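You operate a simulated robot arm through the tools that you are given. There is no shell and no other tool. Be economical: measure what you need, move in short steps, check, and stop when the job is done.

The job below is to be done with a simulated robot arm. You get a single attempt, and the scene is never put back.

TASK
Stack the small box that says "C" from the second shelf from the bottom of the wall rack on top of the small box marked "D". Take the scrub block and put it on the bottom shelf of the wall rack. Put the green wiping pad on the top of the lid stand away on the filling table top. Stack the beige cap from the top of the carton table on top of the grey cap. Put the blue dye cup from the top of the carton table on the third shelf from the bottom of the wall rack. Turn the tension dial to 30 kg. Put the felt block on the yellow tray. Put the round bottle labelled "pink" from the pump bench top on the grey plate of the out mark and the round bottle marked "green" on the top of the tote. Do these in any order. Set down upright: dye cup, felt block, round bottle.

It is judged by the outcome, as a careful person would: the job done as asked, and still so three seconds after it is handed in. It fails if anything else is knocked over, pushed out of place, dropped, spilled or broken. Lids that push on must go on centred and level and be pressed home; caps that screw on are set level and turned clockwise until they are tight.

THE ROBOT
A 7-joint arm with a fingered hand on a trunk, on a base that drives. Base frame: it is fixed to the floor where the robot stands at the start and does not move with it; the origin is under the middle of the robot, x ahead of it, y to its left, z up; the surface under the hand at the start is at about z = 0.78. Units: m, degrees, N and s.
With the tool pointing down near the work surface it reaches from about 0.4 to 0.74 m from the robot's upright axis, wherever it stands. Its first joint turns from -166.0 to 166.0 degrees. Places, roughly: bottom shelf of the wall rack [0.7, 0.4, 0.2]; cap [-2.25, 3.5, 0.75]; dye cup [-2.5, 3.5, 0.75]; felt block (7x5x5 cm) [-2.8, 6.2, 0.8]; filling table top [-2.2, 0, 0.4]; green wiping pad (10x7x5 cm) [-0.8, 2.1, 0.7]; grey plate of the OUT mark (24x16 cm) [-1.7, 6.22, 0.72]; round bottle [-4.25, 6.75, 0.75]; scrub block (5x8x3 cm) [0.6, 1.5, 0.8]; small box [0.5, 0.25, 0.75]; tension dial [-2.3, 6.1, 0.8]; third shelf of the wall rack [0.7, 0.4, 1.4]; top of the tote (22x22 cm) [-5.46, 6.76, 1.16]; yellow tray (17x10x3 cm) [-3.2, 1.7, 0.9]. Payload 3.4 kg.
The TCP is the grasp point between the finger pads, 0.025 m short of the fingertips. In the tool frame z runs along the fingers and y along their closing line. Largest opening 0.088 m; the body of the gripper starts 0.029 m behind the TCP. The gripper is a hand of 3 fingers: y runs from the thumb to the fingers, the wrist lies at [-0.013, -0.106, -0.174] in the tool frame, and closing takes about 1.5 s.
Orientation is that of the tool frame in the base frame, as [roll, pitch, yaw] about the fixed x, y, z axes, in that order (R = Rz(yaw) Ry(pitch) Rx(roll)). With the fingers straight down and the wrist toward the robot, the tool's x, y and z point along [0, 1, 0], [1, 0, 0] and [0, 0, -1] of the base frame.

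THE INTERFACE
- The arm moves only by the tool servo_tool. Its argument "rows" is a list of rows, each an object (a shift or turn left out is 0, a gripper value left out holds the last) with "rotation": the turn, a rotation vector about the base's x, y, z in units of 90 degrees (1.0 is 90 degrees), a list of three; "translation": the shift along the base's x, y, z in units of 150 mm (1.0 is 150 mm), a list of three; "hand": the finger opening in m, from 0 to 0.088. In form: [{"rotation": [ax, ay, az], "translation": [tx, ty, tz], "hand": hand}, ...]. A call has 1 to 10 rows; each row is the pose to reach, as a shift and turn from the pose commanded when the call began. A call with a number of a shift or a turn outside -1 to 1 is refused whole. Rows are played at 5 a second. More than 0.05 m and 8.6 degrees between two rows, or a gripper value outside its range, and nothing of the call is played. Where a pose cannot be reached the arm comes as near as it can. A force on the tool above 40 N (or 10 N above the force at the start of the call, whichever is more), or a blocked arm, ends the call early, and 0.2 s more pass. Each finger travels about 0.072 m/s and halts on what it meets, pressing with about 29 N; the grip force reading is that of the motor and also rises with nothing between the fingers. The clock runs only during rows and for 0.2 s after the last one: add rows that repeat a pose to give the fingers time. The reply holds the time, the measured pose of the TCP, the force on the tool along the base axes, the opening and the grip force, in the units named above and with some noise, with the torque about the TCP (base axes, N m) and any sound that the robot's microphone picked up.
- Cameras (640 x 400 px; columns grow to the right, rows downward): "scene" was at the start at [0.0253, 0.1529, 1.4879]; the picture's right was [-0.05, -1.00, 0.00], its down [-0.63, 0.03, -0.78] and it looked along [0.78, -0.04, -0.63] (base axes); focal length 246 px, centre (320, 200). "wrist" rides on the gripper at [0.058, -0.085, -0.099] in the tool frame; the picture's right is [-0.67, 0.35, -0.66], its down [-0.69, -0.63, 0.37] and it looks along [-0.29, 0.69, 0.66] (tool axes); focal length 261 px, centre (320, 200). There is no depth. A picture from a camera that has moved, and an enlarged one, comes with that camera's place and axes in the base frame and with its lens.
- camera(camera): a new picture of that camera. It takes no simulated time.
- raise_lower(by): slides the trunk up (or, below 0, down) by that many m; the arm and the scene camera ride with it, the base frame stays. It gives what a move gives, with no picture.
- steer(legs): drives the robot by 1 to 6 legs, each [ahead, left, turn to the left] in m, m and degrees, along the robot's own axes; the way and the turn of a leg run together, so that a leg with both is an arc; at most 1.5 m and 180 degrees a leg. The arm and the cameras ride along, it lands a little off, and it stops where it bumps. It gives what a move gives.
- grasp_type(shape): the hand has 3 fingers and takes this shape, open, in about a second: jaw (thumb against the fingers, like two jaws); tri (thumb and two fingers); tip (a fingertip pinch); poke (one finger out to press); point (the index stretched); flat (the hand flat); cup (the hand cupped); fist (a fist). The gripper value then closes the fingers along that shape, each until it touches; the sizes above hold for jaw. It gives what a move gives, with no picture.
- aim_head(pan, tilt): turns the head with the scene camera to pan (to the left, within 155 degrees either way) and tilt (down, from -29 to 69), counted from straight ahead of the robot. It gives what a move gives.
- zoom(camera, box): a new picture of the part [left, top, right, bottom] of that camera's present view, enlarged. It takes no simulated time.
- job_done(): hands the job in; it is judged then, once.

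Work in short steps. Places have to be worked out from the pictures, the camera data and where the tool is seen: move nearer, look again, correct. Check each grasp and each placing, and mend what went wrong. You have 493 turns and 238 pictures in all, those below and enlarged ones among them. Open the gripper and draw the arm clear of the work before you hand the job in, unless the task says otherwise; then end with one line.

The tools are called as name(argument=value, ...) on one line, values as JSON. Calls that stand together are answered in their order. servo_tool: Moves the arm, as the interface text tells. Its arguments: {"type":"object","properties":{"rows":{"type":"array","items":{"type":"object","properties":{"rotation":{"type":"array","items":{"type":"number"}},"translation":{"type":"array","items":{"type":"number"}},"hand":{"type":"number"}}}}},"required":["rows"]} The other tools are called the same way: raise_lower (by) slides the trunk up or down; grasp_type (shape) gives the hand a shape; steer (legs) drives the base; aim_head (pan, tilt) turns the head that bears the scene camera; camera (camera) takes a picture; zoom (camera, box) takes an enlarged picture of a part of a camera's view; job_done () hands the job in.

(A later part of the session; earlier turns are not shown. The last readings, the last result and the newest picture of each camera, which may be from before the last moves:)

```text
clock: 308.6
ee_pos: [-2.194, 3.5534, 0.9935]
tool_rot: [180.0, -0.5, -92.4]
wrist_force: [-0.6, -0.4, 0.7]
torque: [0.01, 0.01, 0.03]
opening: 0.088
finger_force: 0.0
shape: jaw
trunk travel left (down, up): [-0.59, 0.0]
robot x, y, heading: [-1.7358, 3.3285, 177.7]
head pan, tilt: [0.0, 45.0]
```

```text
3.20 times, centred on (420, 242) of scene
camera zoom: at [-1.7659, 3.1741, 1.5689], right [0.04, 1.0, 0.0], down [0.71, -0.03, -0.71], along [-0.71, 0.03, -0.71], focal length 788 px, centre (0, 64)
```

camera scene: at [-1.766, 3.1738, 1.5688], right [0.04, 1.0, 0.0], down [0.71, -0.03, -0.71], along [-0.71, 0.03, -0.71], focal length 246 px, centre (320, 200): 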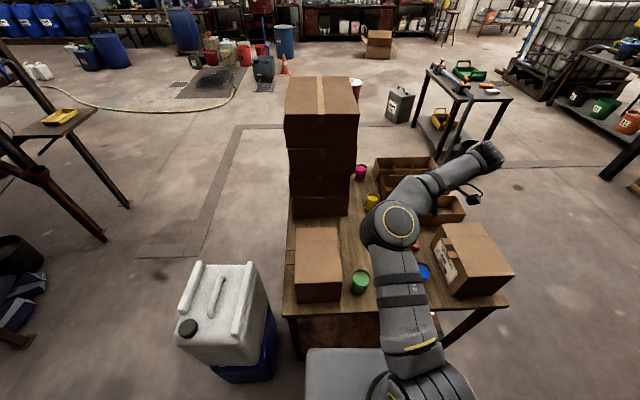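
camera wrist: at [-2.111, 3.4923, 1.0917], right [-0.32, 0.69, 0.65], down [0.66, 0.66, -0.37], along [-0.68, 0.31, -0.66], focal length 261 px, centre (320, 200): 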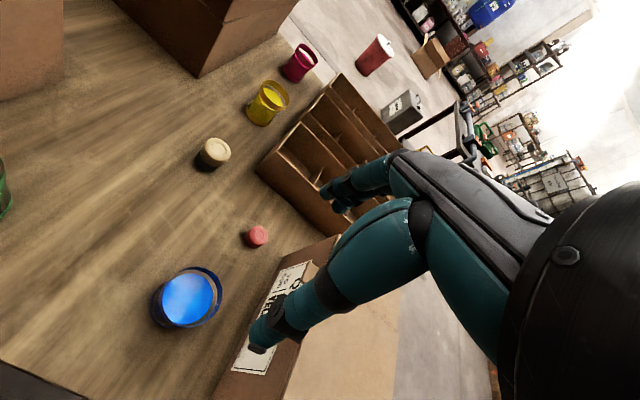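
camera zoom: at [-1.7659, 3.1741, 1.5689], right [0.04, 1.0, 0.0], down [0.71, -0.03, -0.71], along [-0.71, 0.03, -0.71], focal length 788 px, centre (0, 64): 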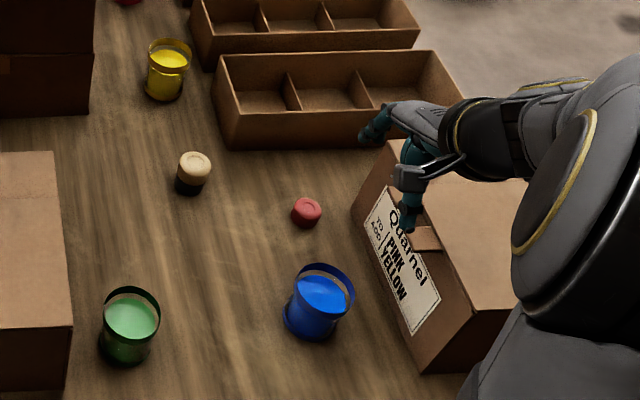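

Cup axis ≈(−2.192, 3.554); the TCP is right above. Descend to just above the rim and check.

servo_tool(rows=[{"translation": [0.01, 0, -0.3]}, {"translation": [0.01, 0, -0.6]}, {"translation": [0.01, 0, -0.9]}, {"translation": [0.01, 0, -1.0]}, {"translation": [0.01, 0, -1.0]}])

servo_tool(rows=[{"translation": [0, 0, -0.15]}, {"translation": [0, 0, -0.25]}, {"translation": [0, 0, -0.25]}])

camera(camera="wrist")

zoom(camera="scene", box=[370, 210, 490, 285])

```text
clock: 309.8
ee_pos: [-2.1942, 3.5541, 0.842]
tool_rot: [180.0, -0.7, -92.3]
wrist_force: [0.0, -0.1, 1.5]
torque: [0.0, -0.03, -0.01]
opening: 0.0878
finger_force: 0.0
shape: jaw
trunk travel left (down, up): [-0.59, 0.0]
robot x, y, heading: [-1.7376, 3.3318, 177.5]
head pan, tilt: [0.0, 45.0]
```

```text
clock: 310.6
ee_pos: [-2.1945, 3.5538, 0.8053]
tool_rot: [-180.0, -0.5, -92.4]
wrist_force: [-0.4, -0.4, -0.3]
torque: [-0.01, 0.0, 0.0]
opening: 0.0877
finger_force: 0.1
shape: jaw
trunk travel left (down, up): [-0.59, 0.0]
robot x, y, heading: [-1.7396, 3.3312, 177.6]
head pan, tilt: [0.0, 45.0]
```

```text
123 pictures are left
camera wrist: at [-2.1103, 3.4924, 0.9041], right [-0.32, 0.69, 0.65], down [0.66, 0.66, -0.37], along [-0.68, 0.31, -0.66], focal length 261 px, centre (320, 200)
```

wrist: 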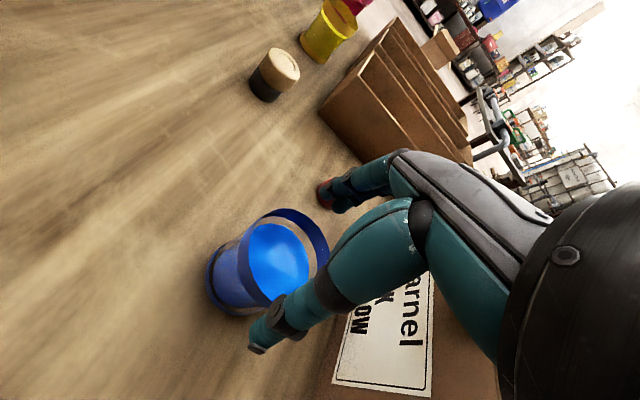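

```text
5.33 times, centred on (430, 248) of scene
camera zoom: at [-1.766, 3.1741, 1.5689], right [0.04, 1.0, 0.0], down [0.71, -0.03, -0.71], along [-0.71, 0.03, -0.71], focal length 1313 px, centre (-267, -53)
```

zoom: 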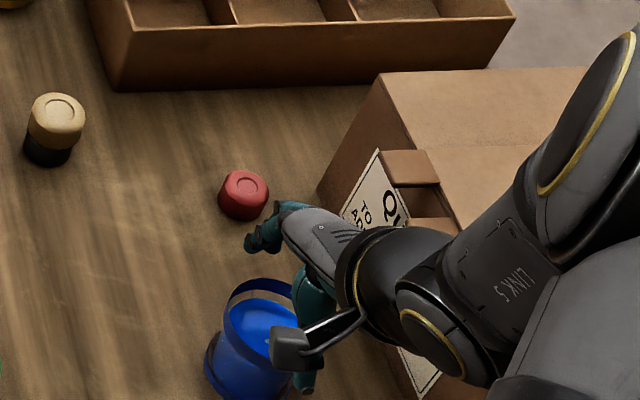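

Fingers straddle the rim on both sides. Descend to TCP ≈0.747.

servo_tool(rows=[{"translation": [-0.02, -0.01, -0.1]}, {"translation": [-0.02, -0.01, -0.2]}, {"translation": [-0.02, -0.01, -0.3]}, {"translation": [-0.02, -0.01, -0.39]}, {"translation": [-0.02, -0.01, -0.39]}])

camera(camera="wrist")

```text
clock: 311.8
ee_pos: [-2.1956, 3.5525, 0.7489]
tool_rot: [179.7, -0.5, -92.5]
wrist_force: [3.5, -1.0, 22.6]
torque: [-0.05, -0.07, 0.0]
opening: 0.0882
finger_force: 0.0
shape: jaw
trunk travel left (down, up): [-0.59, 0.0]
robot x, y, heading: [-1.7386, 3.3343, 177.7]
head pan, tilt: [0.0, 45.0]
```

```text
121 pictures are left
camera wrist: at [-2.1117, 3.4909, 0.8471], right [-0.32, 0.69, 0.65], down [0.66, 0.66, -0.37], along [-0.69, 0.31, -0.66], focal length 261 px, centre (320, 200)
```

wrist: 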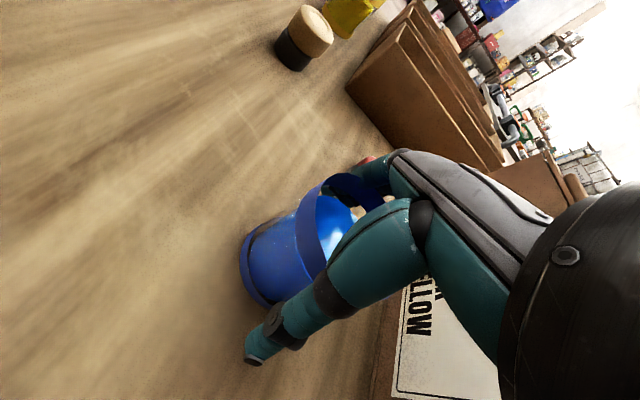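

The palm touched the rim (22 N). Back up 4 mm and close gently.

servo_tool(rows=[{"translation": [0, 0, 0.03]}, {"translation": [0, 0, 0.035], "hand": 0.07}, {"translation": [0, 0, 0.035], "hand": 0.06}, {"translation": [0, 0, 0.035], "hand": 0.05}, {"translation": [0, 0, 0.035], "hand": 0.045}, {"translation": [0, 0, 0.035], "hand": 0.045}, {"translation": [0, 0, 0.035], "hand": 0.045}, {"translation": [0, 0, 0.035], "hand": 0.045}])

camera(camera="wrist")

```text
clock: 313.6
ee_pos: [-2.1969, 3.5532, 0.7512]
tool_rot: [180.0, -0.5, -92.4]
wrist_force: [0.1, -0.1, -0.2]
torque: [-0.03, -0.01, -0.01]
opening: 0.051
finger_force: 29.1
shape: jaw
trunk travel left (down, up): [-0.59, 0.0]
robot x, y, heading: [-1.7417, 3.3308, 177.6]
head pan, tilt: [0.0, 45.0]
```

```text
120 pictures are left
camera wrist: at [-2.1128, 3.4912, 0.8507], right [-0.32, 0.69, 0.65], down [0.66, 0.66, -0.37], along [-0.68, 0.31, -0.66], focal length 261 px, centre (320, 200)
```

wrist: 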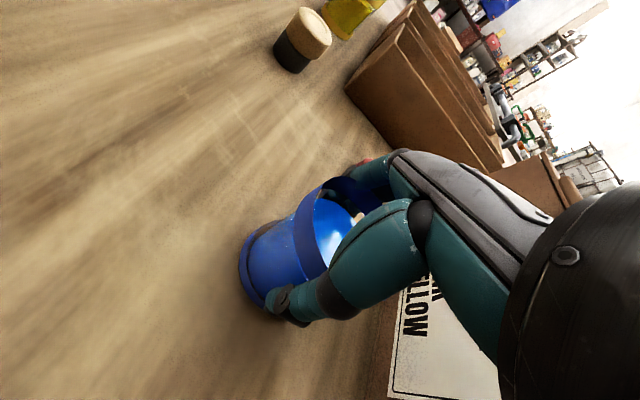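

Gripped at the waist (51 mm). Lift slowly.

servo_tool(rows=[{"translation": [0, 0, 0.03]}, {"translation": [0, 0, 0.08]}, {"translation": [0, 0, 0.16]}, {"translation": [0, 0, 0.28]}, {"translation": [0, 0, 0.4]}, {"translation": [0, 0, 0.52]}, {"translation": [0, 0, 0.64]}, {"translation": [0, 0, 0.75]}, {"translation": [0, 0, 0.82]}, {"translation": [0, 0, 0.85]}])

camera(camera="wrist")

camera(camera="scene")

```text
clock: 315.8
ee_pos: [-2.1965, 3.5521, 0.8794]
tool_rot: [179.9, -0.6, -92.3]
wrist_force: [-0.3, 0.7, -1.4]
torque: [0.0, 0.04, -0.01]
opening: 0.051
finger_force: 30.0
shape: jaw
trunk travel left (down, up): [-0.59, 0.0]
robot x, y, heading: [-1.7378, 3.3332, 177.6]
head pan, tilt: [0.0, 45.0]
```

```text
119 pictures are left
camera wrist: at [-2.113, 3.4912, 0.9785], right [-0.32, 0.69, 0.65], down [0.66, 0.65, -0.37], along [-0.68, 0.31, -0.66], focal length 261 px, centre (320, 200)
```

wrist: 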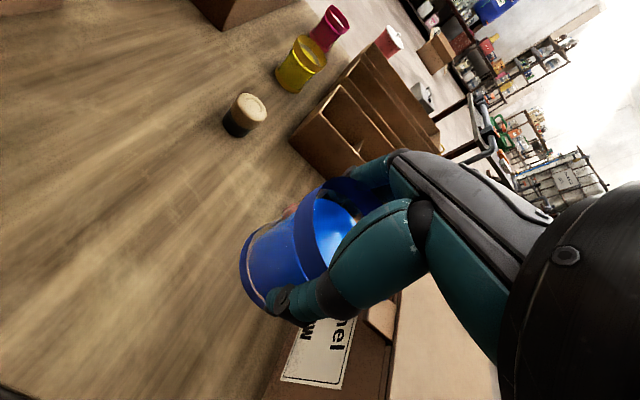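

```text
118 pictures are left
camera scene: at [-1.7661, 3.1742, 1.5689], right [0.04, 1.0, 0.0], down [0.71, -0.03, -0.71], along [-0.71, 0.03, -0.71], focal length 246 px, centre (320, 200)
```

scene: 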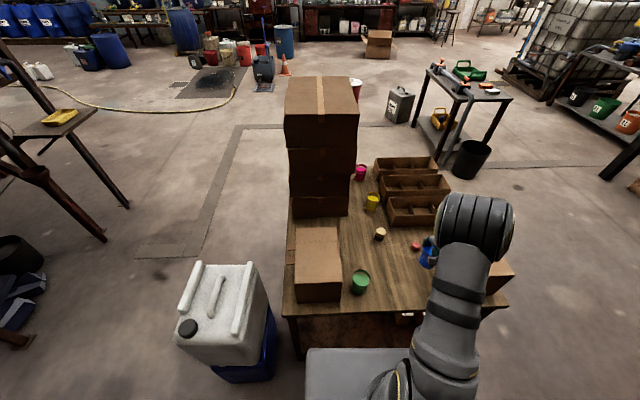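

Upright and secure. Raise and retract, then back out of the corner and drive to the rack.

servo_tool(rows=[{"translation": [0.05, -0.1, 0.15]}, {"translation": [0.1, -0.25, 0.3]}, {"translation": [0.15, -0.45, 0.5]}, {"translation": [0.2, -0.65, 0.7]}, {"translation": [0.25, -0.85, 0.85]}, {"translation": [0.25, -1.0, 1.0]}, {"translation": [0.25, -1.0, 1.0]}])

steer(legs=[[-0.25, 0.3, 0], [0, 0.12, 0], [-1.2, 0, 0]])

camera(camera="wrist")

```text
clock: 317.4
ee_pos: [-2.159, 3.4043, 1.0291]
tool_rot: [179.9, -0.5, -92.4]
wrist_force: [-0.1, 0.5, -1.3]
torque: [-0.02, 0.03, 0.0]
opening: 0.0507
finger_force: 28.6
shape: jaw
trunk travel left (down, up): [-0.59, 0.0]
robot x, y, heading: [-1.7418, 3.3341, 177.7]
head pan, tilt: [0.0, 45.0]
```

```text
clock: 326.4
ee_pos: [-0.7232, 2.9282, 1.0298]
tool_rot: [-179.9, -0.5, -92.3]
wrist_force: [-0.6, 0.5, -1.2]
torque: [0.0, 0.02, 0.0]
opening: 0.0512
finger_force: 29.3
shape: jaw
trunk travel left (down, up): [-0.59, 0.0]
robot x, y, heading: [-0.3017, 2.8546, 177.9]
head pan, tilt: [0.0, 45.0]
```

```text
117 pictures are left
camera wrist: at [-0.6407, 2.8668, 1.1283], right [-0.32, 0.69, 0.65], down [0.66, 0.66, -0.37], along [-0.68, 0.31, -0.66], focal length 261 px, centre (320, 200)
```

wrist: 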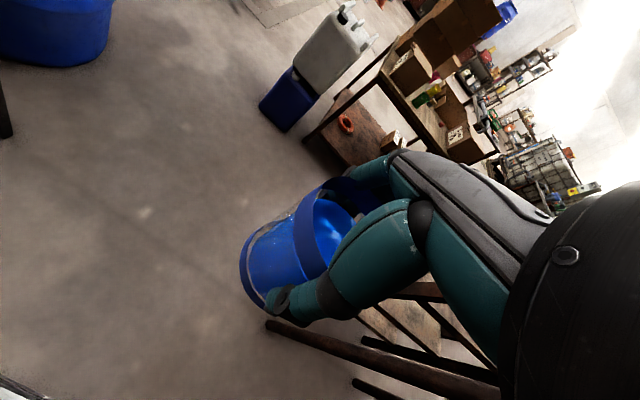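

Turn to face south and drive down the aisle.

steer(legs=[[0, 0, 92], [0, 0.08, 0], [1.4, 0, 0], [1.35, 0, 0]])

steer(legs=[[0, -0.12, 0], [0, 0, 90]])

aim_head(pan=0, tilt=15)

camera(camera="scene")

```text
clock: 344.3
ee_pos: [-0.2987, -0.3083, 1.0286]
tool_rot: [-180.0, -0.5, -0.4]
wrist_force: [0.7, 0.4, -1.7]
torque: [0.02, -0.02, 0.0]
opening: 0.0505
finger_force: 29.6
shape: jaw
trunk travel left (down, up): [-0.59, 0.0]
robot x, y, heading: [-0.2398, 0.1124, -90.4]
head pan, tilt: [0.0, 45.0]
```

```text
clock: 349.3
ee_pos: [0.0624, 0.0585, 1.0301]
tool_rot: [180.0, -0.5, 89.4]
wrist_force: [0.1, -0.7, -1.8]
torque: [0.03, 0.0, 0.0]
opening: 0.0502
finger_force: 29.2
shape: jaw
trunk travel left (down, up): [-0.59, 0.0]
robot x, y, heading: [-0.3607, 0.1167, -0.5]
head pan, tilt: [0.0, 45.0]
```

```text
clock: 350.3
ee_pos: [0.0626, 0.0583, 1.0292]
tool_rot: [179.9, -0.5, 89.4]
wrist_force: [-0.2, -0.1, -1.5]
torque: [0.02, 0.01, 0.04]
opening: 0.0501
finger_force: 29.3
shape: jaw
trunk travel left (down, up): [-0.59, 0.0]
robot x, y, heading: [-0.3582, 0.1167, -0.7]
head pan, tilt: [0.0, 15.0]
```

```text
116 pictures are left
camera scene: at [-0.3256, 0.2731, 1.6156], right [-0.01, -1.0, 0.0], down [-0.26, 0.0, -0.97], along [0.97, -0.01, -0.26], focal length 246 px, centre (320, 200)
```

scene: 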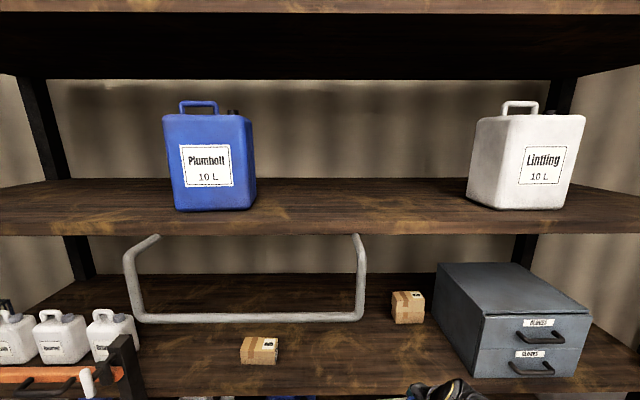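

Third shelf top ≈1.383 with free space between jugs. Strafe right to y≈0, then raise the cup vertically outside the rack at short radius.

steer(legs=[[0, -0.1, 0.6]])

servo_tool(rows=[{"translation": [-0.02, 0.05, 0.12]}, {"translation": [-0.04, 0.1, 0.27]}, {"translation": [-0.06, 0.15, 0.42]}, {"translation": [-0.08, 0.2, 0.57]}, {"translation": [-0.1, 0.25, 0.72]}, {"translation": [-0.1, 0.3, 0.87]}, {"translation": [-0.1, 0.35, 1.0]}])

servo_tool(rows=[{"translation": [0, 0, 0.12]}, {"translation": [0, 0, 0.27]}, {"translation": [0, 0, 0.42]}, {"translation": [0, 0, 0.57]}, {"translation": [0, 0, 0.72]}, {"translation": [0, 0, 0.87]}, {"translation": [0, 0, 1.0]}])

servo_tool(rows=[{"translation": [0, 0, 0.12]}, {"translation": [0, 0, 0.27]}, {"translation": [0, 0, 0.42]}, {"translation": [0, 0, 0.57]}, {"translation": [0, 0, 0.72]}, {"translation": [0, 0, 0.82]}, {"translation": [0, 0, 0.82]}])

```text
clock: 351.4
ee_pos: [0.0644, -0.0393, 1.0283]
tool_rot: [-180.0, -0.6, 90.0]
wrist_force: [0.6, 0.2, -2.0]
torque: [0.05, 0.01, -0.01]
opening: 0.0501
finger_force: 29.1
shape: jaw
trunk travel left (down, up): [-0.59, 0.0]
robot x, y, heading: [-0.3627, 0.0202, 0.0]
head pan, tilt: [0.0, 15.0]
```

```text
clock: 353.0
ee_pos: [0.0483, 0.0133, 1.1788]
tool_rot: [179.9, -0.6, 89.8]
wrist_force: [0.1, 0.3, -2.0]
torque: [0.02, -0.01, -0.03]
opening: 0.0499
finger_force: 29.4
shape: jaw
trunk travel left (down, up): [-0.59, 0.0]
robot x, y, heading: [-0.3602, 0.0181, 0.0]
head pan, tilt: [0.0, 15.0]
```

```text
clock: 354.6
ee_pos: [0.0476, 0.0138, 1.3291]
tool_rot: [-180.0, -0.6, 89.9]
wrist_force: [-1.5, 0.0, -1.2]
torque: [0.0, -0.01, 0.03]
opening: 0.0495
finger_force: 28.9
shape: jaw
trunk travel left (down, up): [-0.59, 0.0]
robot x, y, heading: [-0.362, 0.013, 0.0]
head pan, tilt: [0.0, 15.0]
```

```text
clock: 356.2
ee_pos: [0.0482, 0.0134, 1.4536]
tool_rot: [-179.9, -0.5, 90.0]
wrist_force: [0.1, 0.5, -1.4]
torque: [0.02, 0.02, -0.01]
opening: 0.0497
finger_force: 29.4
shape: jaw
trunk travel left (down, up): [-0.59, 0.0]
robot x, y, heading: [-0.3622, 0.0145, 0.0]
head pan, tilt: [0.0, 15.0]
```

TCP at 1.454, so cup bottom ≈1.40. Look to verify clearance over the shelf edge.

camera(camera="scene")

camera(camera="wrist")

```text
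115 pictures are left
camera scene: at [-0.3278, 0.173, 1.6157], right [0.0, -1.0, 0.0], down [-0.26, 0.0, -0.97], along [0.97, 0.0, -0.26], focal length 246 px, centre (320, 200)
```

scene: 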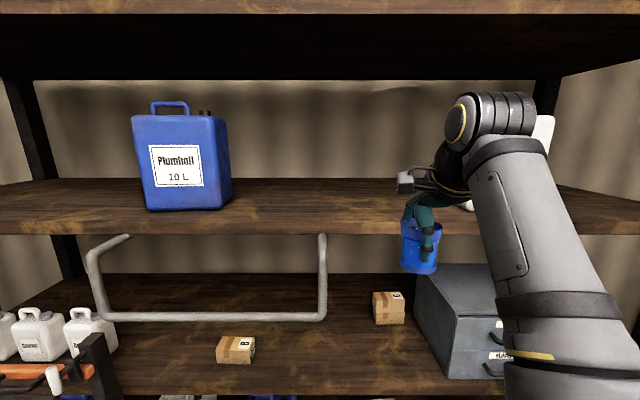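

```text
114 pictures are left
camera wrist: at [-0.036, 0.0702, 1.5512], right [0.35, -0.68, 0.65], down [-0.63, -0.68, -0.37], along [0.69, -0.28, -0.66], focal length 261 px, centre (320, 200)
```

wrist: 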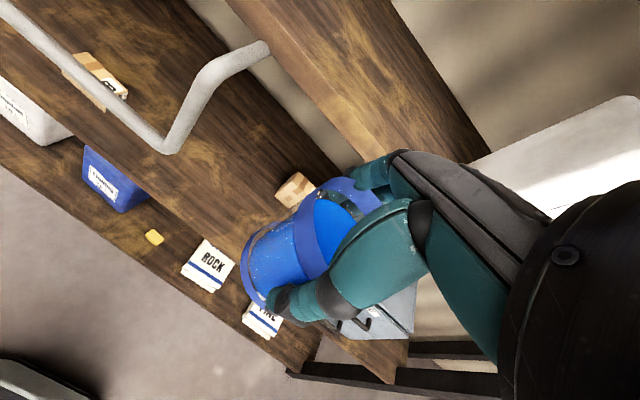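

Cup bottom ≈1.40 versus shelf top ≈1.383–1.389. Drive ahead 0.2 m and check again before going over the edge.

steer(legs=[[0.2, 0, 0]])

zoom(camera="scene", box=[340, 140, 540, 265])

camera(camera="wrist")

```text
clock: 357.8
ee_pos: [0.2501, 0.015, 1.4519]
tool_rot: [180.0, -0.6, 89.9]
wrist_force: [0.4, 0.0, -1.6]
torque: [-0.02, 0.01, 0.01]
opening: 0.0497
finger_force: 29.2
shape: jaw
trunk travel left (down, up): [-0.59, 0.0]
robot x, y, heading: [-0.158, 0.0162, -0.1]
head pan, tilt: [0.0, 15.0]
```

```text
3.20 times, centred on (440, 202) of scene
camera zoom: at [-0.1254, 0.1732, 1.6157], right [0.0, -1.0, 0.0], down [-0.26, 0.0, -0.97], along [0.97, 0.0, -0.26], focal length 788 px, centre (-64, 192)
```

zoom: 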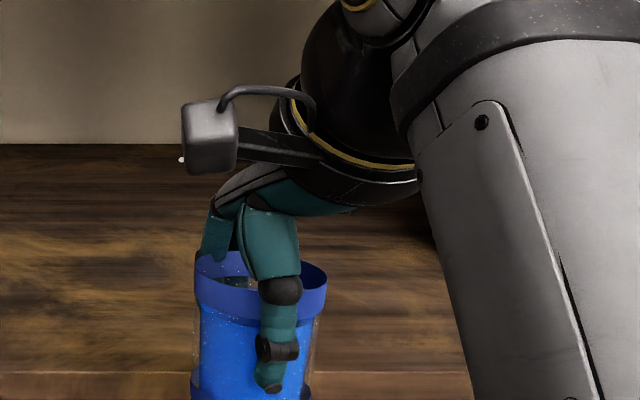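

```text
112 pictures are left
camera wrist: at [0.1665, 0.0704, 1.5508], right [0.35, -0.68, 0.65], down [-0.63, -0.68, -0.37], along [0.69, -0.28, -0.66], focal length 261 px, centre (320, 200)
```

wrist: 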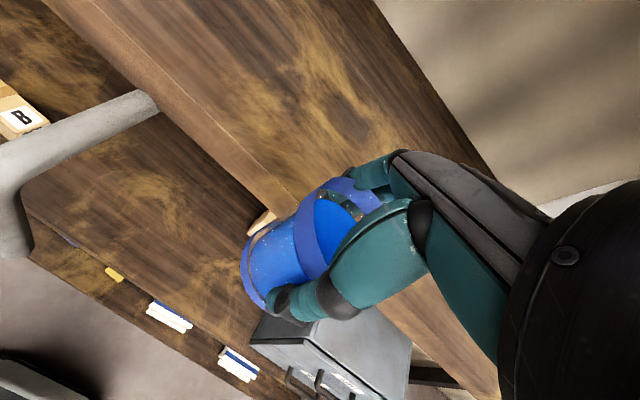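

Triangulated: shelf top z = 1.384, front edge x = 0.313; cup bottom at ≈1.398. Drive ahead 0.13 m.

steer(legs=[[0.13, 0, 0]])

camera(camera="wrist")

aim_head(pan=0, tilt=30)

camera(camera="scene")

```text
clock: 359.1
ee_pos: [0.382, 0.014, 1.4507]
tool_rot: [-179.9, -0.5, 89.9]
wrist_force: [0.1, 0.2, -1.7]
torque: [-0.01, -0.01, 0.03]
opening: 0.0496
finger_force: 29.3
shape: jaw
trunk travel left (down, up): [-0.59, 0.0]
robot x, y, heading: [-0.0279, 0.0162, 0.3]
head pan, tilt: [0.0, 15.0]
```

```text
111 pictures are left
camera wrist: at [0.2976, 0.0705, 1.5507], right [0.35, -0.68, 0.65], down [-0.63, -0.68, -0.37], along [0.69, -0.28, -0.66], focal length 261 px, centre (320, 200)
```

wrist: 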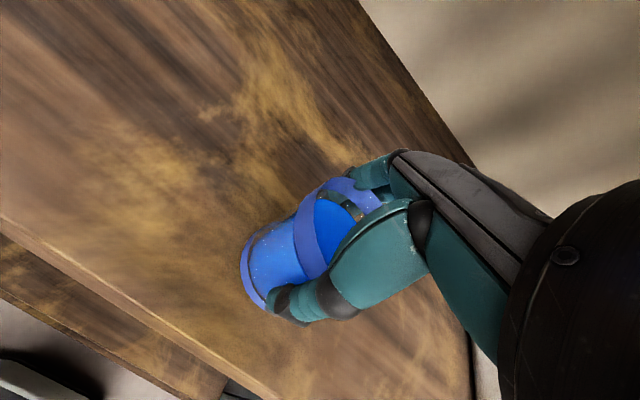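

```text
clock: 359.9
ee_pos: [0.3797, 0.015, 1.4519]
tool_rot: [180.0, -0.6, 90.0]
wrist_force: [-0.8, 0.0, -1.4]
torque: [-0.05, 0.03, -0.03]
opening: 0.0497
finger_force: 29.2
shape: jaw
trunk travel left (down, up): [-0.59, 0.0]
robot x, y, heading: [-0.0301, 0.014, 0.3]
head pan, tilt: [0.0, 30.0]
```

```text
110 pictures are left
camera scene: at [0.0013, 0.1733, 1.5916], right [0.0, -1.0, 0.0], down [-0.5, 0.0, -0.87], along [0.87, 0.0, -0.5], focal length 246 px, centre (320, 200)
```

scene: 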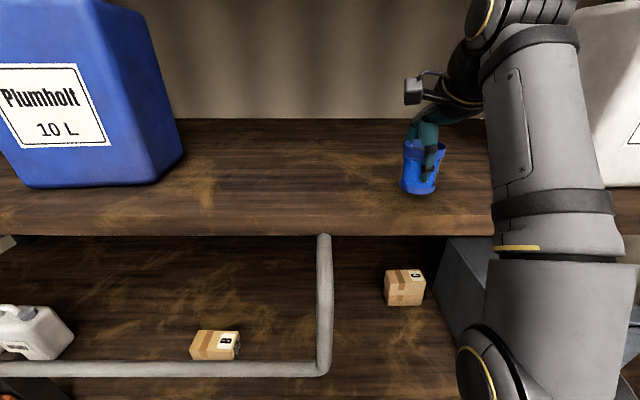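

The cup is over the shelf with 3.5 cm to the edge. Lower slowly to contact.

servo_tool(rows=[{"translation": [0, 0, -0.03]}, {"translation": [0, 0, -0.06]}, {"translation": [0, 0, -0.08]}, {"translation": [0, 0, -0.1]}, {"translation": [0, 0, -0.1]}])

```text
clock: 361.1
ee_pos: [0.3786, 0.0146, 1.4368]
tool_rot: [179.9, -0.5, 90.0]
wrist_force: [1.3, 0.1, -0.7]
torque: [-0.02, -0.01, 0.0]
opening: 0.0494
finger_force: 29.2
shape: jaw
trunk travel left (down, up): [-0.59, 0.0]
robot x, y, heading: [-0.0276, 0.0139, 0.2]
head pan, tilt: [0.0, 30.0]
```

servo_tool(rows=[{"translation": [0, 0, -0.01]}, {"translation": [0, 0, -0.02]}, {"translation": [0, 0, -0.03]}, {"translation": [0, 0, -0.04]}, {"translation": [0, 0, -0.04]}])

```text
clock: 362.3
ee_pos: [0.3793, 0.0149, 1.4312]
tool_rot: [180.0, -0.6, 89.8]
wrist_force: [0.2, -0.8, 3.7]
torque: [0.01, -0.11, 0.04]
opening: 0.0497
finger_force: 28.8
shape: jaw
trunk travel left (down, up): [-0.59, 0.0]
robot x, y, heading: [-0.0301, 0.0145, 0.1]
head pan, tilt: [0.0, 30.0]
```

Contact. Open fully and lift straight up clear of the rim.

servo_tool(rows=[{"hand": 0.06}, {"hand": 0.075}, {"hand": 0.088}, {"hand": 0.088}, {"hand": 0.088}, {"translation": [0, 0, 0.05]}, {"translation": [0, 0, 0.12]}, {"translation": [0, 0, 0.17]}, {"translation": [0, 0, 0.17]}])

camera(camera="wrist")

```text
clock: 364.3
ee_pos: [0.3791, 0.0143, 1.4563]
tool_rot: [-179.9, -0.4, 89.9]
wrist_force: [0.2, -0.9, -0.2]
torque: [-0.01, -0.01, 0.0]
opening: 0.0878
finger_force: 0.1
shape: jaw
trunk travel left (down, up): [-0.59, 0.0]
robot x, y, heading: [-0.0292, 0.0179, -0.0]
head pan, tilt: [0.0, 30.0]
```

```text
109 pictures are left
camera wrist: at [0.2957, 0.0703, 1.5554], right [0.35, -0.68, 0.65], down [-0.63, -0.68, -0.37], along [0.69, -0.28, -0.66], focal length 261 px, centre (320, 200)
```

wrist: 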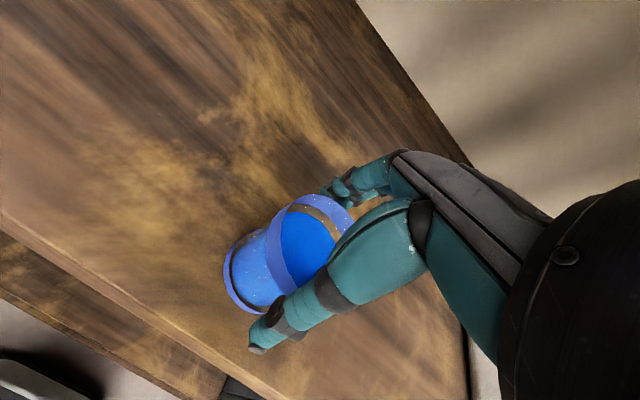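

Cup stands upright. I can't lift clear of the rim vertically (reach limit), so slide the open hand sideways (+y), the palm staying above the rim.

servo_tool(rows=[{"translation": [0, 0, -0.05]}, {"translation": [0, 0.08, -0.06]}, {"translation": [0, 0.16, -0.06]}, {"translation": [0, 0.24, -0.06]}, {"translation": [0, 0.32, -0.06]}])

camera(camera="wrist")

```text
clock: 365.5
ee_pos: [0.3798, 0.0627, 1.4475]
tool_rot: [-179.9, -0.5, 90.0]
wrist_force: [-0.4, -0.4, -0.3]
torque: [-0.03, 0.01, 0.0]
opening: 0.0878
finger_force: 0.0
shape: jaw
trunk travel left (down, up): [-0.59, 0.0]
robot x, y, heading: [-0.0277, 0.0185, 0.1]
head pan, tilt: [0.0, 30.0]
```

```text
108 pictures are left
camera wrist: at [0.2959, 0.119, 1.5464], right [0.35, -0.68, 0.65], down [-0.63, -0.68, -0.37], along [0.69, -0.28, -0.66], focal length 261 px, centre (320, 200)
```

wrist: 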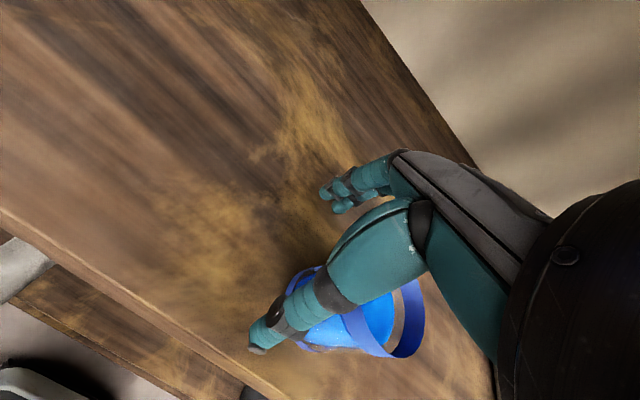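

Sliding freely. Continue sideways another 7 cm, then back out.

servo_tool(rows=[{"translation": [0, 0.1, 0]}, {"translation": [0, 0.2, 0]}, {"translation": [0, 0.3, 0]}, {"translation": [0, 0.4, 0]}, {"translation": [0, 0.45, 0]}])

camera(camera="scene")

```text
clock: 366.7
ee_pos: [0.3804, 0.1312, 1.4464]
tool_rot: [-180.0, -0.5, 89.9]
wrist_force: [-0.2, 0.1, -0.1]
torque: [-0.02, -0.03, 0.01]
opening: 0.0879
finger_force: 0.1
shape: jaw
trunk travel left (down, up): [-0.59, 0.0]
robot x, y, heading: [-0.0305, 0.0149, -0.0]
head pan, tilt: [0.0, 30.0]
```

```text
107 pictures are left
camera scene: at [0.0011, 0.1734, 1.5915], right [0.0, -1.0, 0.0], down [-0.5, 0.0, -0.87], along [0.87, 0.0, -0.5], focal length 246 px, centre (320, 200)
```

scene: 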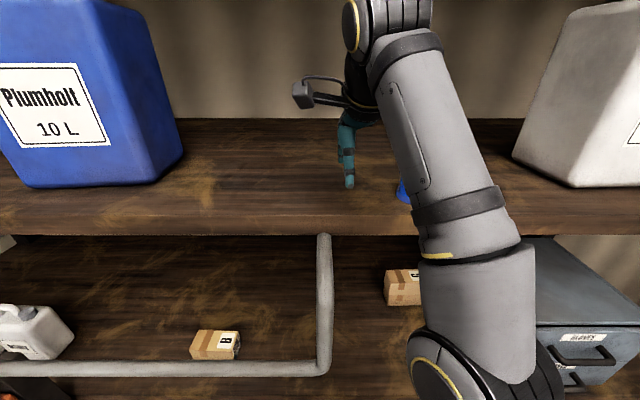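

Clear. Back out and check the cup.

steer(legs=[[-0.33, 0, 0]])

servo_tool(rows=[{"translation": [0, -0.2, -0.25]}, {"translation": [0, -0.4, -0.5]}, {"translation": [0, -0.6, -0.75]}, {"translation": [0, -0.75, -1.0]}])

servo_tool(rows=[{"translation": [0, 0, -0.25]}, {"translation": [0, 0, -0.5]}, {"translation": [0, 0, -0.75]}, {"translation": [0, 0, -1.0]}])

servo_tool(rows=[{"translation": [0, 0, -0.25]}, {"translation": [0, 0, -0.5]}, {"translation": [0, 0, -0.75]}, {"translation": [0, 0, -1.0]}])

camera(camera="scene")

```text
clock: 368.8
ee_pos: [0.0522, 0.1305, 1.4472]
tool_rot: [-180.0, -0.5, 90.0]
wrist_force: [-0.8, -0.1, 0.1]
torque: [-0.02, -0.02, 0.0]
opening: 0.0879
finger_force: 0.0
shape: jaw
trunk travel left (down, up): [-0.59, 0.0]
robot x, y, heading: [-0.3511, 0.0161, -0.2]
head pan, tilt: [0.0, 30.0]
```

```text
clock: 369.8
ee_pos: [0.0552, 0.0176, 1.2976]
tool_rot: [179.9, -0.5, 90.0]
wrist_force: [-0.5, 0.5, -0.6]
torque: [-0.01, -0.02, -0.01]
opening: 0.088
finger_force: 0.1
shape: jaw
trunk travel left (down, up): [-0.59, 0.0]
robot x, y, heading: [-0.3529, 0.0123, 0.2]
head pan, tilt: [0.0, 30.0]
```

```text
clock: 370.8
ee_pos: [0.0538, 0.0173, 1.1468]
tool_rot: [180.0, -0.6, 90.0]
wrist_force: [0.2, -0.4, 1.2]
torque: [0.0, 0.0, 0.02]
opening: 0.0878
finger_force: 0.1
shape: jaw
trunk travel left (down, up): [-0.59, 0.0]
robot x, y, heading: [-0.352, 0.0136, -0.3]
head pan, tilt: [0.0, 30.0]
```

```text
clock: 371.8
ee_pos: [0.0528, 0.0158, 0.9968]
tool_rot: [-180.0, -0.6, 90.0]
wrist_force: [0.9, -0.2, -0.1]
torque: [0.01, -0.02, -0.03]
opening: 0.0877
finger_force: 0.1
shape: jaw
trunk travel left (down, up): [-0.59, 0.0]
robot x, y, heading: [-0.3585, 0.0158, 0.3]
head pan, tilt: [0.0, 30.0]
```

```text
106 pictures are left
camera scene: at [-0.3252, 0.1728, 1.5915], right [0.0, -1.0, 0.0], down [-0.5, 0.0, -0.87], along [0.87, 0.0, -0.5], focal length 246 px, centre (320, 200)
```

scene: 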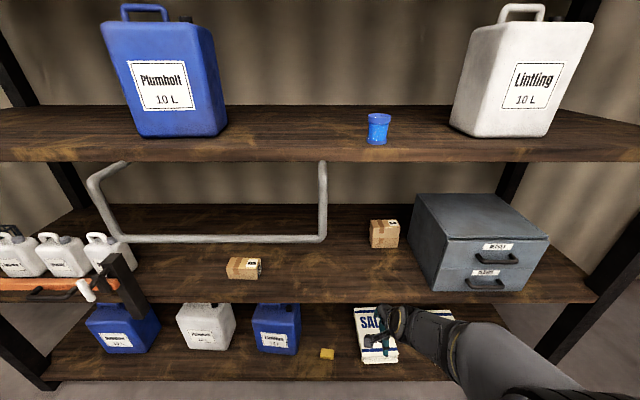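

All rack tasks look right. Now to the northern work area: aisle north, west, then north through the gap between table and stair.

steer(legs=[[0, 0, 90], [0, -0.14, 0], [1.45, 0, 0], [1.4, 0, 0]])

steer(legs=[[0, 0, 90], [1.4, 0, 0]])

aim_head(pan=-90, tilt=35)

camera(camera="scene")

```text
clock: 390.3
ee_pos: [-0.2223, 3.2595, 0.9965]
tool_rot: [180.0, -0.4, -179.4]
wrist_force: [0.5, -0.5, -0.4]
torque: [0.01, 0.03, 0.0]
opening: 0.0881
finger_force: 0.0
shape: jaw
trunk travel left (down, up): [-0.59, 0.0]
robot x, y, heading: [-0.2158, 2.8501, 90.8]
head pan, tilt: [0.0, 30.0]
```

```text
clock: 401.2
ee_pos: [-2.0333, 2.8079, 0.9977]
tool_rot: [180.0, -0.5, -88.8]
wrist_force: [0.0, 0.7, -0.6]
torque: [-0.01, 0.01, -0.02]
opening: 0.0879
finger_force: 0.1
shape: jaw
trunk travel left (down, up): [-0.59, 0.0]
robot x, y, heading: [-1.6261, 2.817, -178.4]
head pan, tilt: [0.0, 30.0]
```

```text
clock: 402.8
ee_pos: [-2.0346, 2.8073, 0.9962]
tool_rot: [-180.0, -0.5, -88.7]
wrist_force: [0.2, 0.3, 0.4]
torque: [0.0, -0.01, 0.0]
opening: 0.0878
finger_force: 0.0
shape: jaw
trunk travel left (down, up): [-0.59, 0.0]
robot x, y, heading: [-1.6236, 2.8164, -178.6]
head pan, tilt: [-90.0, 35.0]
```

```text
105 pictures are left
camera scene: at [-1.5641, 2.7489, 1.5837], right [1.0, 0.03, 0.0], down [0.01, -0.57, -0.82], along [-0.02, 0.82, -0.57], focal length 246 px, centre (320, 200)
```

scene: 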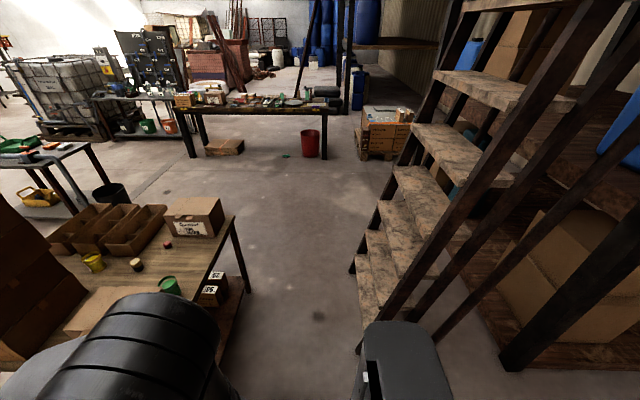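

Base is close to the jug stack, so reverse before turning, then strafe and go north.

steer(legs=[[-0.2, 0, 0], [0, 0, -91], [0, 0.2, 0], [1.4, 0, 0]])

aim_head(pan=15, tilt=25)

camera(camera="scene")

```text
clock: 416.1
ee_pos: [-1.6387, 4.6366, 0.9973]
tool_rot: [180.0, -0.5, -179.8]
wrist_force: [0.4, -0.2, 0.6]
torque: [-0.01, -0.02, 0.02]
opening: 0.0878
finger_force: 0.1
shape: jaw
trunk travel left (down, up): [-0.59, 0.0]
robot x, y, heading: [-1.6369, 4.2283, 90.4]
head pan, tilt: [-90.0, 35.0]
```

```text
clock: 417.9
ee_pos: [-1.6389, 4.636, 0.9975]
tool_rot: [-179.9, -0.6, -179.9]
wrist_force: [0.3, -0.6, -0.2]
torque: [0.01, -0.01, -0.01]
opening: 0.0879
finger_force: 0.1
shape: jaw
trunk travel left (down, up): [-0.59, 0.0]
robot x, y, heading: [-1.6355, 4.2255, 90.3]
head pan, tilt: [15.0, 25.0]
```

```text
104 pictures are left
camera scene: at [-1.8194, 4.2548, 1.5995], right [0.96, 0.26, 0.0], down [0.11, -0.41, -0.91], along [-0.24, 0.87, -0.42], focal length 246 px, centre (320, 200)
```

scene: 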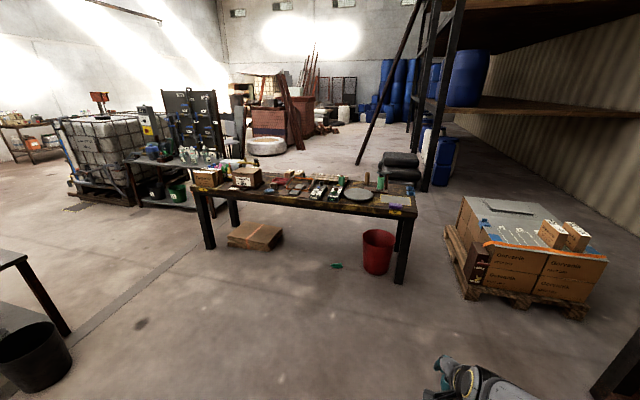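

Approach the bench.

steer(legs=[[0.9, 0.6, 0]])

aim_head(pan=0, tilt=28)

camera(camera="scene")

zoom(camera="scene", box=[220, 150, 540, 350])

```text
clock: 423.5
ee_pos: [-2.2514, 5.5333, 0.9972]
tool_rot: [180.0, -0.5, -179.5]
wrist_force: [0.6, 0.6, -0.3]
torque: [0.01, 0.01, -0.02]
opening: 0.0879
finger_force: 0.0
shape: jaw
trunk travel left (down, up): [-0.59, 0.0]
robot x, y, heading: [-2.2501, 5.1244, 90.8]
head pan, tilt: [15.0, 25.0]
```

```text
clock: 424.2
ee_pos: [-2.2517, 5.5327, 0.9973]
tool_rot: [-180.0, -0.5, -179.6]
wrist_force: [0.1, 0.2, -0.6]
torque: [-0.03, -0.04, 0.01]
opening: 0.0882
finger_force: 0.0
shape: jaw
trunk travel left (down, up): [-0.59, 0.0]
robot x, y, heading: [-2.2493, 5.1236, 90.5]
head pan, tilt: [0.0, 28.0]
```

```text
103 pictures are left
camera scene: at [-2.4066, 5.1535, 1.5947], right [1.0, 0.01, 0.0], down [0.0, -0.47, -0.88], along [-0.01, 0.88, -0.47], focal length 246 px, centre (320, 200)
```

scene: 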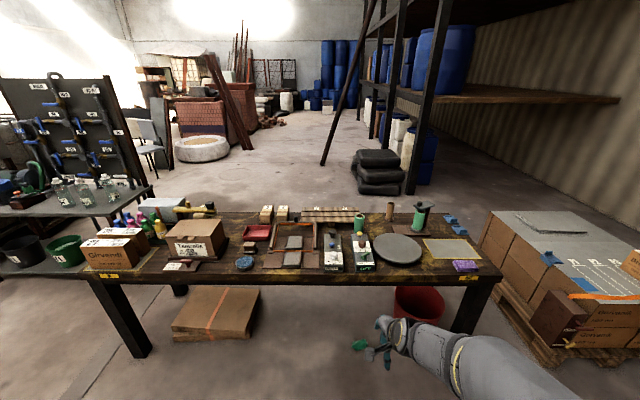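

```text
2.00 times, centred on (380, 250) of scene
camera zoom: at [-2.4066, 5.1535, 1.5947], right [1.0, 0.01, 0.0], down [0.0, -0.47, -0.88], along [-0.01, 0.88, -0.47], focal length 492 px, centre (200, 100)
```

zoom: 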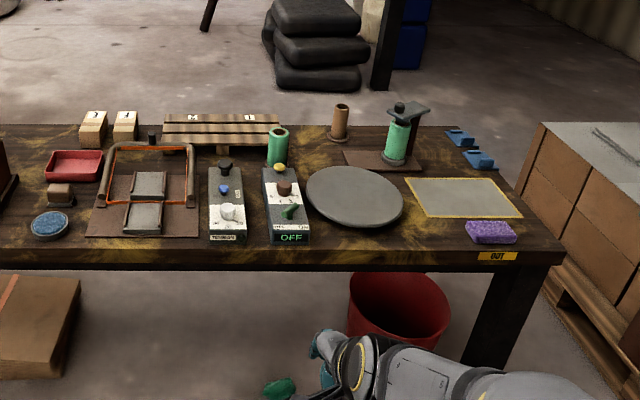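

I see the TENSION panel with its dial, the OUT plate and candidates for the felt block. Move closer for detail.

steer(legs=[[0.33, 0.15, -0.5]])

aim_head(pan=0, tilt=45)

camera(camera="scene")

camera(camera="wrist")

```text
clock: 426.6
ee_pos: [-2.3966, 5.861, 0.9978]
tool_rot: [-180.0, -0.5, 179.8]
wrist_force: [-0.4, 0.4, 0.1]
torque: [-0.01, 0.02, 0.0]
opening: 0.088
finger_force: 0.1
shape: jaw
trunk travel left (down, up): [-0.59, 0.0]
robot x, y, heading: [-2.396, 5.4513, 89.8]
head pan, tilt: [0.0, 28.0]
```

```text
clock: 427.4
ee_pos: [-2.3961, 5.8609, 0.9977]
tool_rot: [180.0, -0.5, 179.8]
wrist_force: [-0.4, -0.7, 0.1]
torque: [-0.02, -0.02, 0.02]
opening: 0.0879
finger_force: 0.1
shape: jaw
trunk travel left (down, up): [-0.59, 0.0]
robot x, y, heading: [-2.3986, 5.4528, 90.0]
head pan, tilt: [0.0, 45.0]
```

```text
101 pictures are left
camera scene: at [-2.556, 5.4734, 1.5689], right [1.0, 0.0, 0.0], down [0.0, -0.71, -0.71], along [0.0, 0.71, -0.71], focal length 246 px, centre (320, 200)
```

scene: 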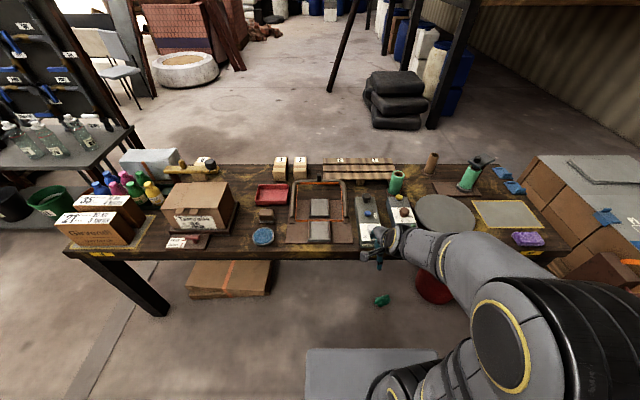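

```text
100 pictures are left
camera wrist: at [-2.4531, 5.775, 1.0961], right [0.68, 0.35, 0.65], down [0.68, -0.63, -0.37], along [0.28, 0.69, -0.66], focal length 261 px, centre (320, 200)
```

wrist: 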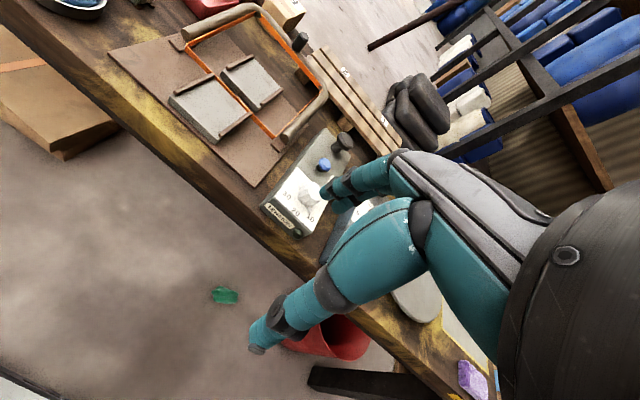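

Zoom on the tension dial from the wrist and the left items from the head.

zoom(camera="wrist", box=[250, 120, 370, 245])

zoom(camera="scene", box=[220, 150, 420, 275])

```text
3.20 times, centred on (310, 182) of wrist
camera zoom: at [-2.4531, 5.775, 1.0961], right [0.68, 0.35, 0.65], down [0.68, -0.63, -0.37], along [0.28, 0.69, -0.66], focal length 834 px, centre (352, 256)
```

zoom: 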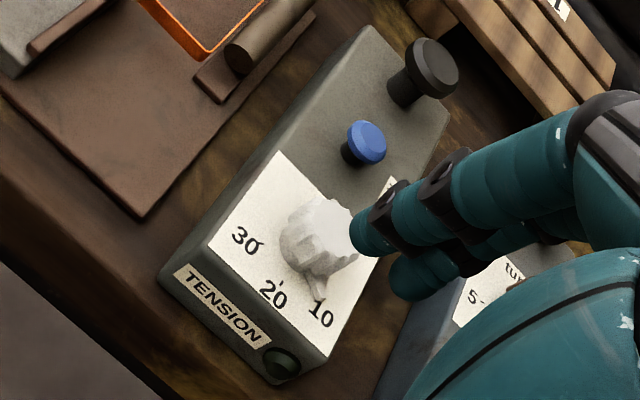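

```text
3.20 times, centred on (320, 212) of scene
camera zoom: at [-2.556, 5.4734, 1.5689], right [1.0, 0.0, 0.0], down [0.0, -0.71, -0.71], along [0.0, 0.71, -0.71], focal length 788 px, centre (320, 160)
```

zoom: 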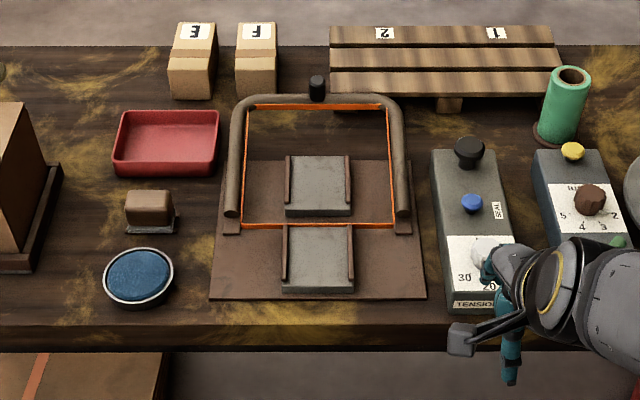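

The dial has 10/20/30 marks at roughly SE, S, SW; the beak points near 10. Position the wrist camera for a clear view.

servo_tool(rows=[{"translation": [0.2, 0.2, 0.1]}, {"translation": [0.4, 0.4, 0.1]}, {"translation": [0.6, 0.6, 0.1]}, {"translation": [0.65, 0.75, 0.1]}, {"translation": [0.65, 0.75, 0.1]}])

camera(camera="wrist")

```text
clock: 428.6
ee_pos: [-2.3004, 5.9733, 1.0125]
tool_rot: [180.0, -0.5, 179.8]
wrist_force: [0.1, 0.6, -0.5]
torque: [0.01, 0.01, -0.01]
opening: 0.0879
finger_force: 0.0
shape: jaw
trunk travel left (down, up): [-0.59, 0.0]
robot x, y, heading: [-2.3987, 5.4506, 89.8]
head pan, tilt: [0.0, 45.0]
```

```text
97 pictures are left
camera wrist: at [-2.3563, 5.8879, 1.1116], right [0.68, 0.35, 0.65], down [0.68, -0.63, -0.37], along [0.28, 0.69, -0.66], focal length 261 px, centre (320, 200)
```

wrist: 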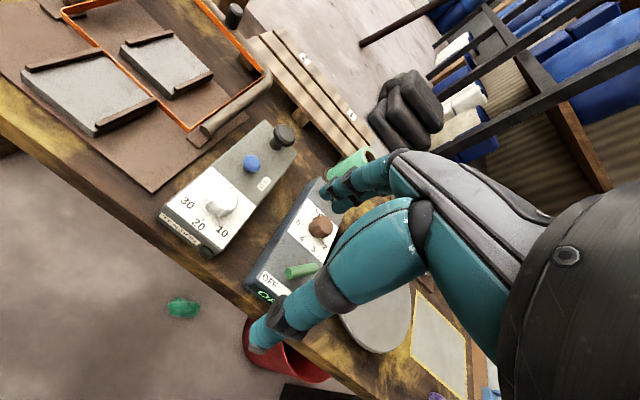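

zoom(camera="wrist", box=[150, 145, 270, 265])

zoom(camera="scene", box=[340, 180, 430, 250])

```text
3.33 times, centred on (210, 205) of wrist
camera zoom: at [-2.3563, 5.8879, 1.1116], right [0.68, 0.35, 0.65], down [0.68, -0.63, -0.37], along [0.28, 0.69, -0.66], focal length 869 px, centre (687, 183)
```

zoom: 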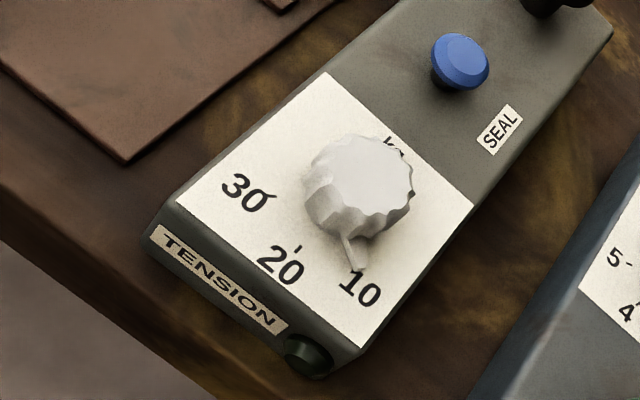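

```text
5.71 times, centred on (385, 215) of scene
camera zoom: at [-2.556, 5.4732, 1.5689], right [1.0, 0.0, 0.0], down [0.0, -0.71, -0.71], along [0.0, 0.71, -0.71], focal length 1406 px, centre (-51, 114)
```

zoom: 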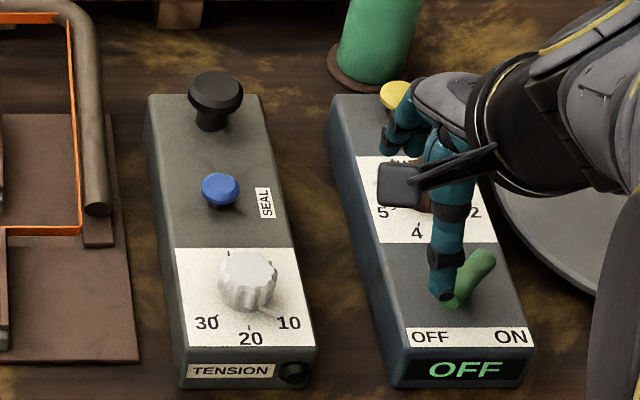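

Beak is exactly at 10; 30 is ~96° clockwise. Knob centre ≈(−2.353, 6.070), top z≈0.82. Move the base 5 cm closer, then hover over the knob.

steer(legs=[[0.05, -0.03, 0]])

camera(camera="wrist")

```text
clock: 429.5
ee_pos: [-2.2702, 6.0242, 1.0118]
tool_rot: [179.9, -0.6, 179.9]
wrist_force: [-1.1, 1.0, 0.0]
torque: [0.01, 0.0, 0.05]
opening: 0.088
finger_force: 0.1
shape: jaw
trunk travel left (down, up): [-0.59, 0.0]
robot x, y, heading: [-2.367, 5.5023, 90.1]
head pan, tilt: [0.0, 45.0]
```

```text
94 pictures are left
camera wrist: at [-2.3254, 5.9384, 1.1112], right [0.68, 0.35, 0.65], down [0.68, -0.63, -0.37], along [0.28, 0.69, -0.66], focal length 261 px, centre (320, 200)
```

wrist: 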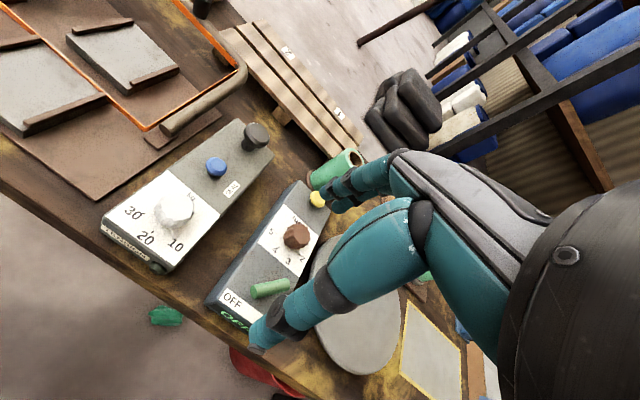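

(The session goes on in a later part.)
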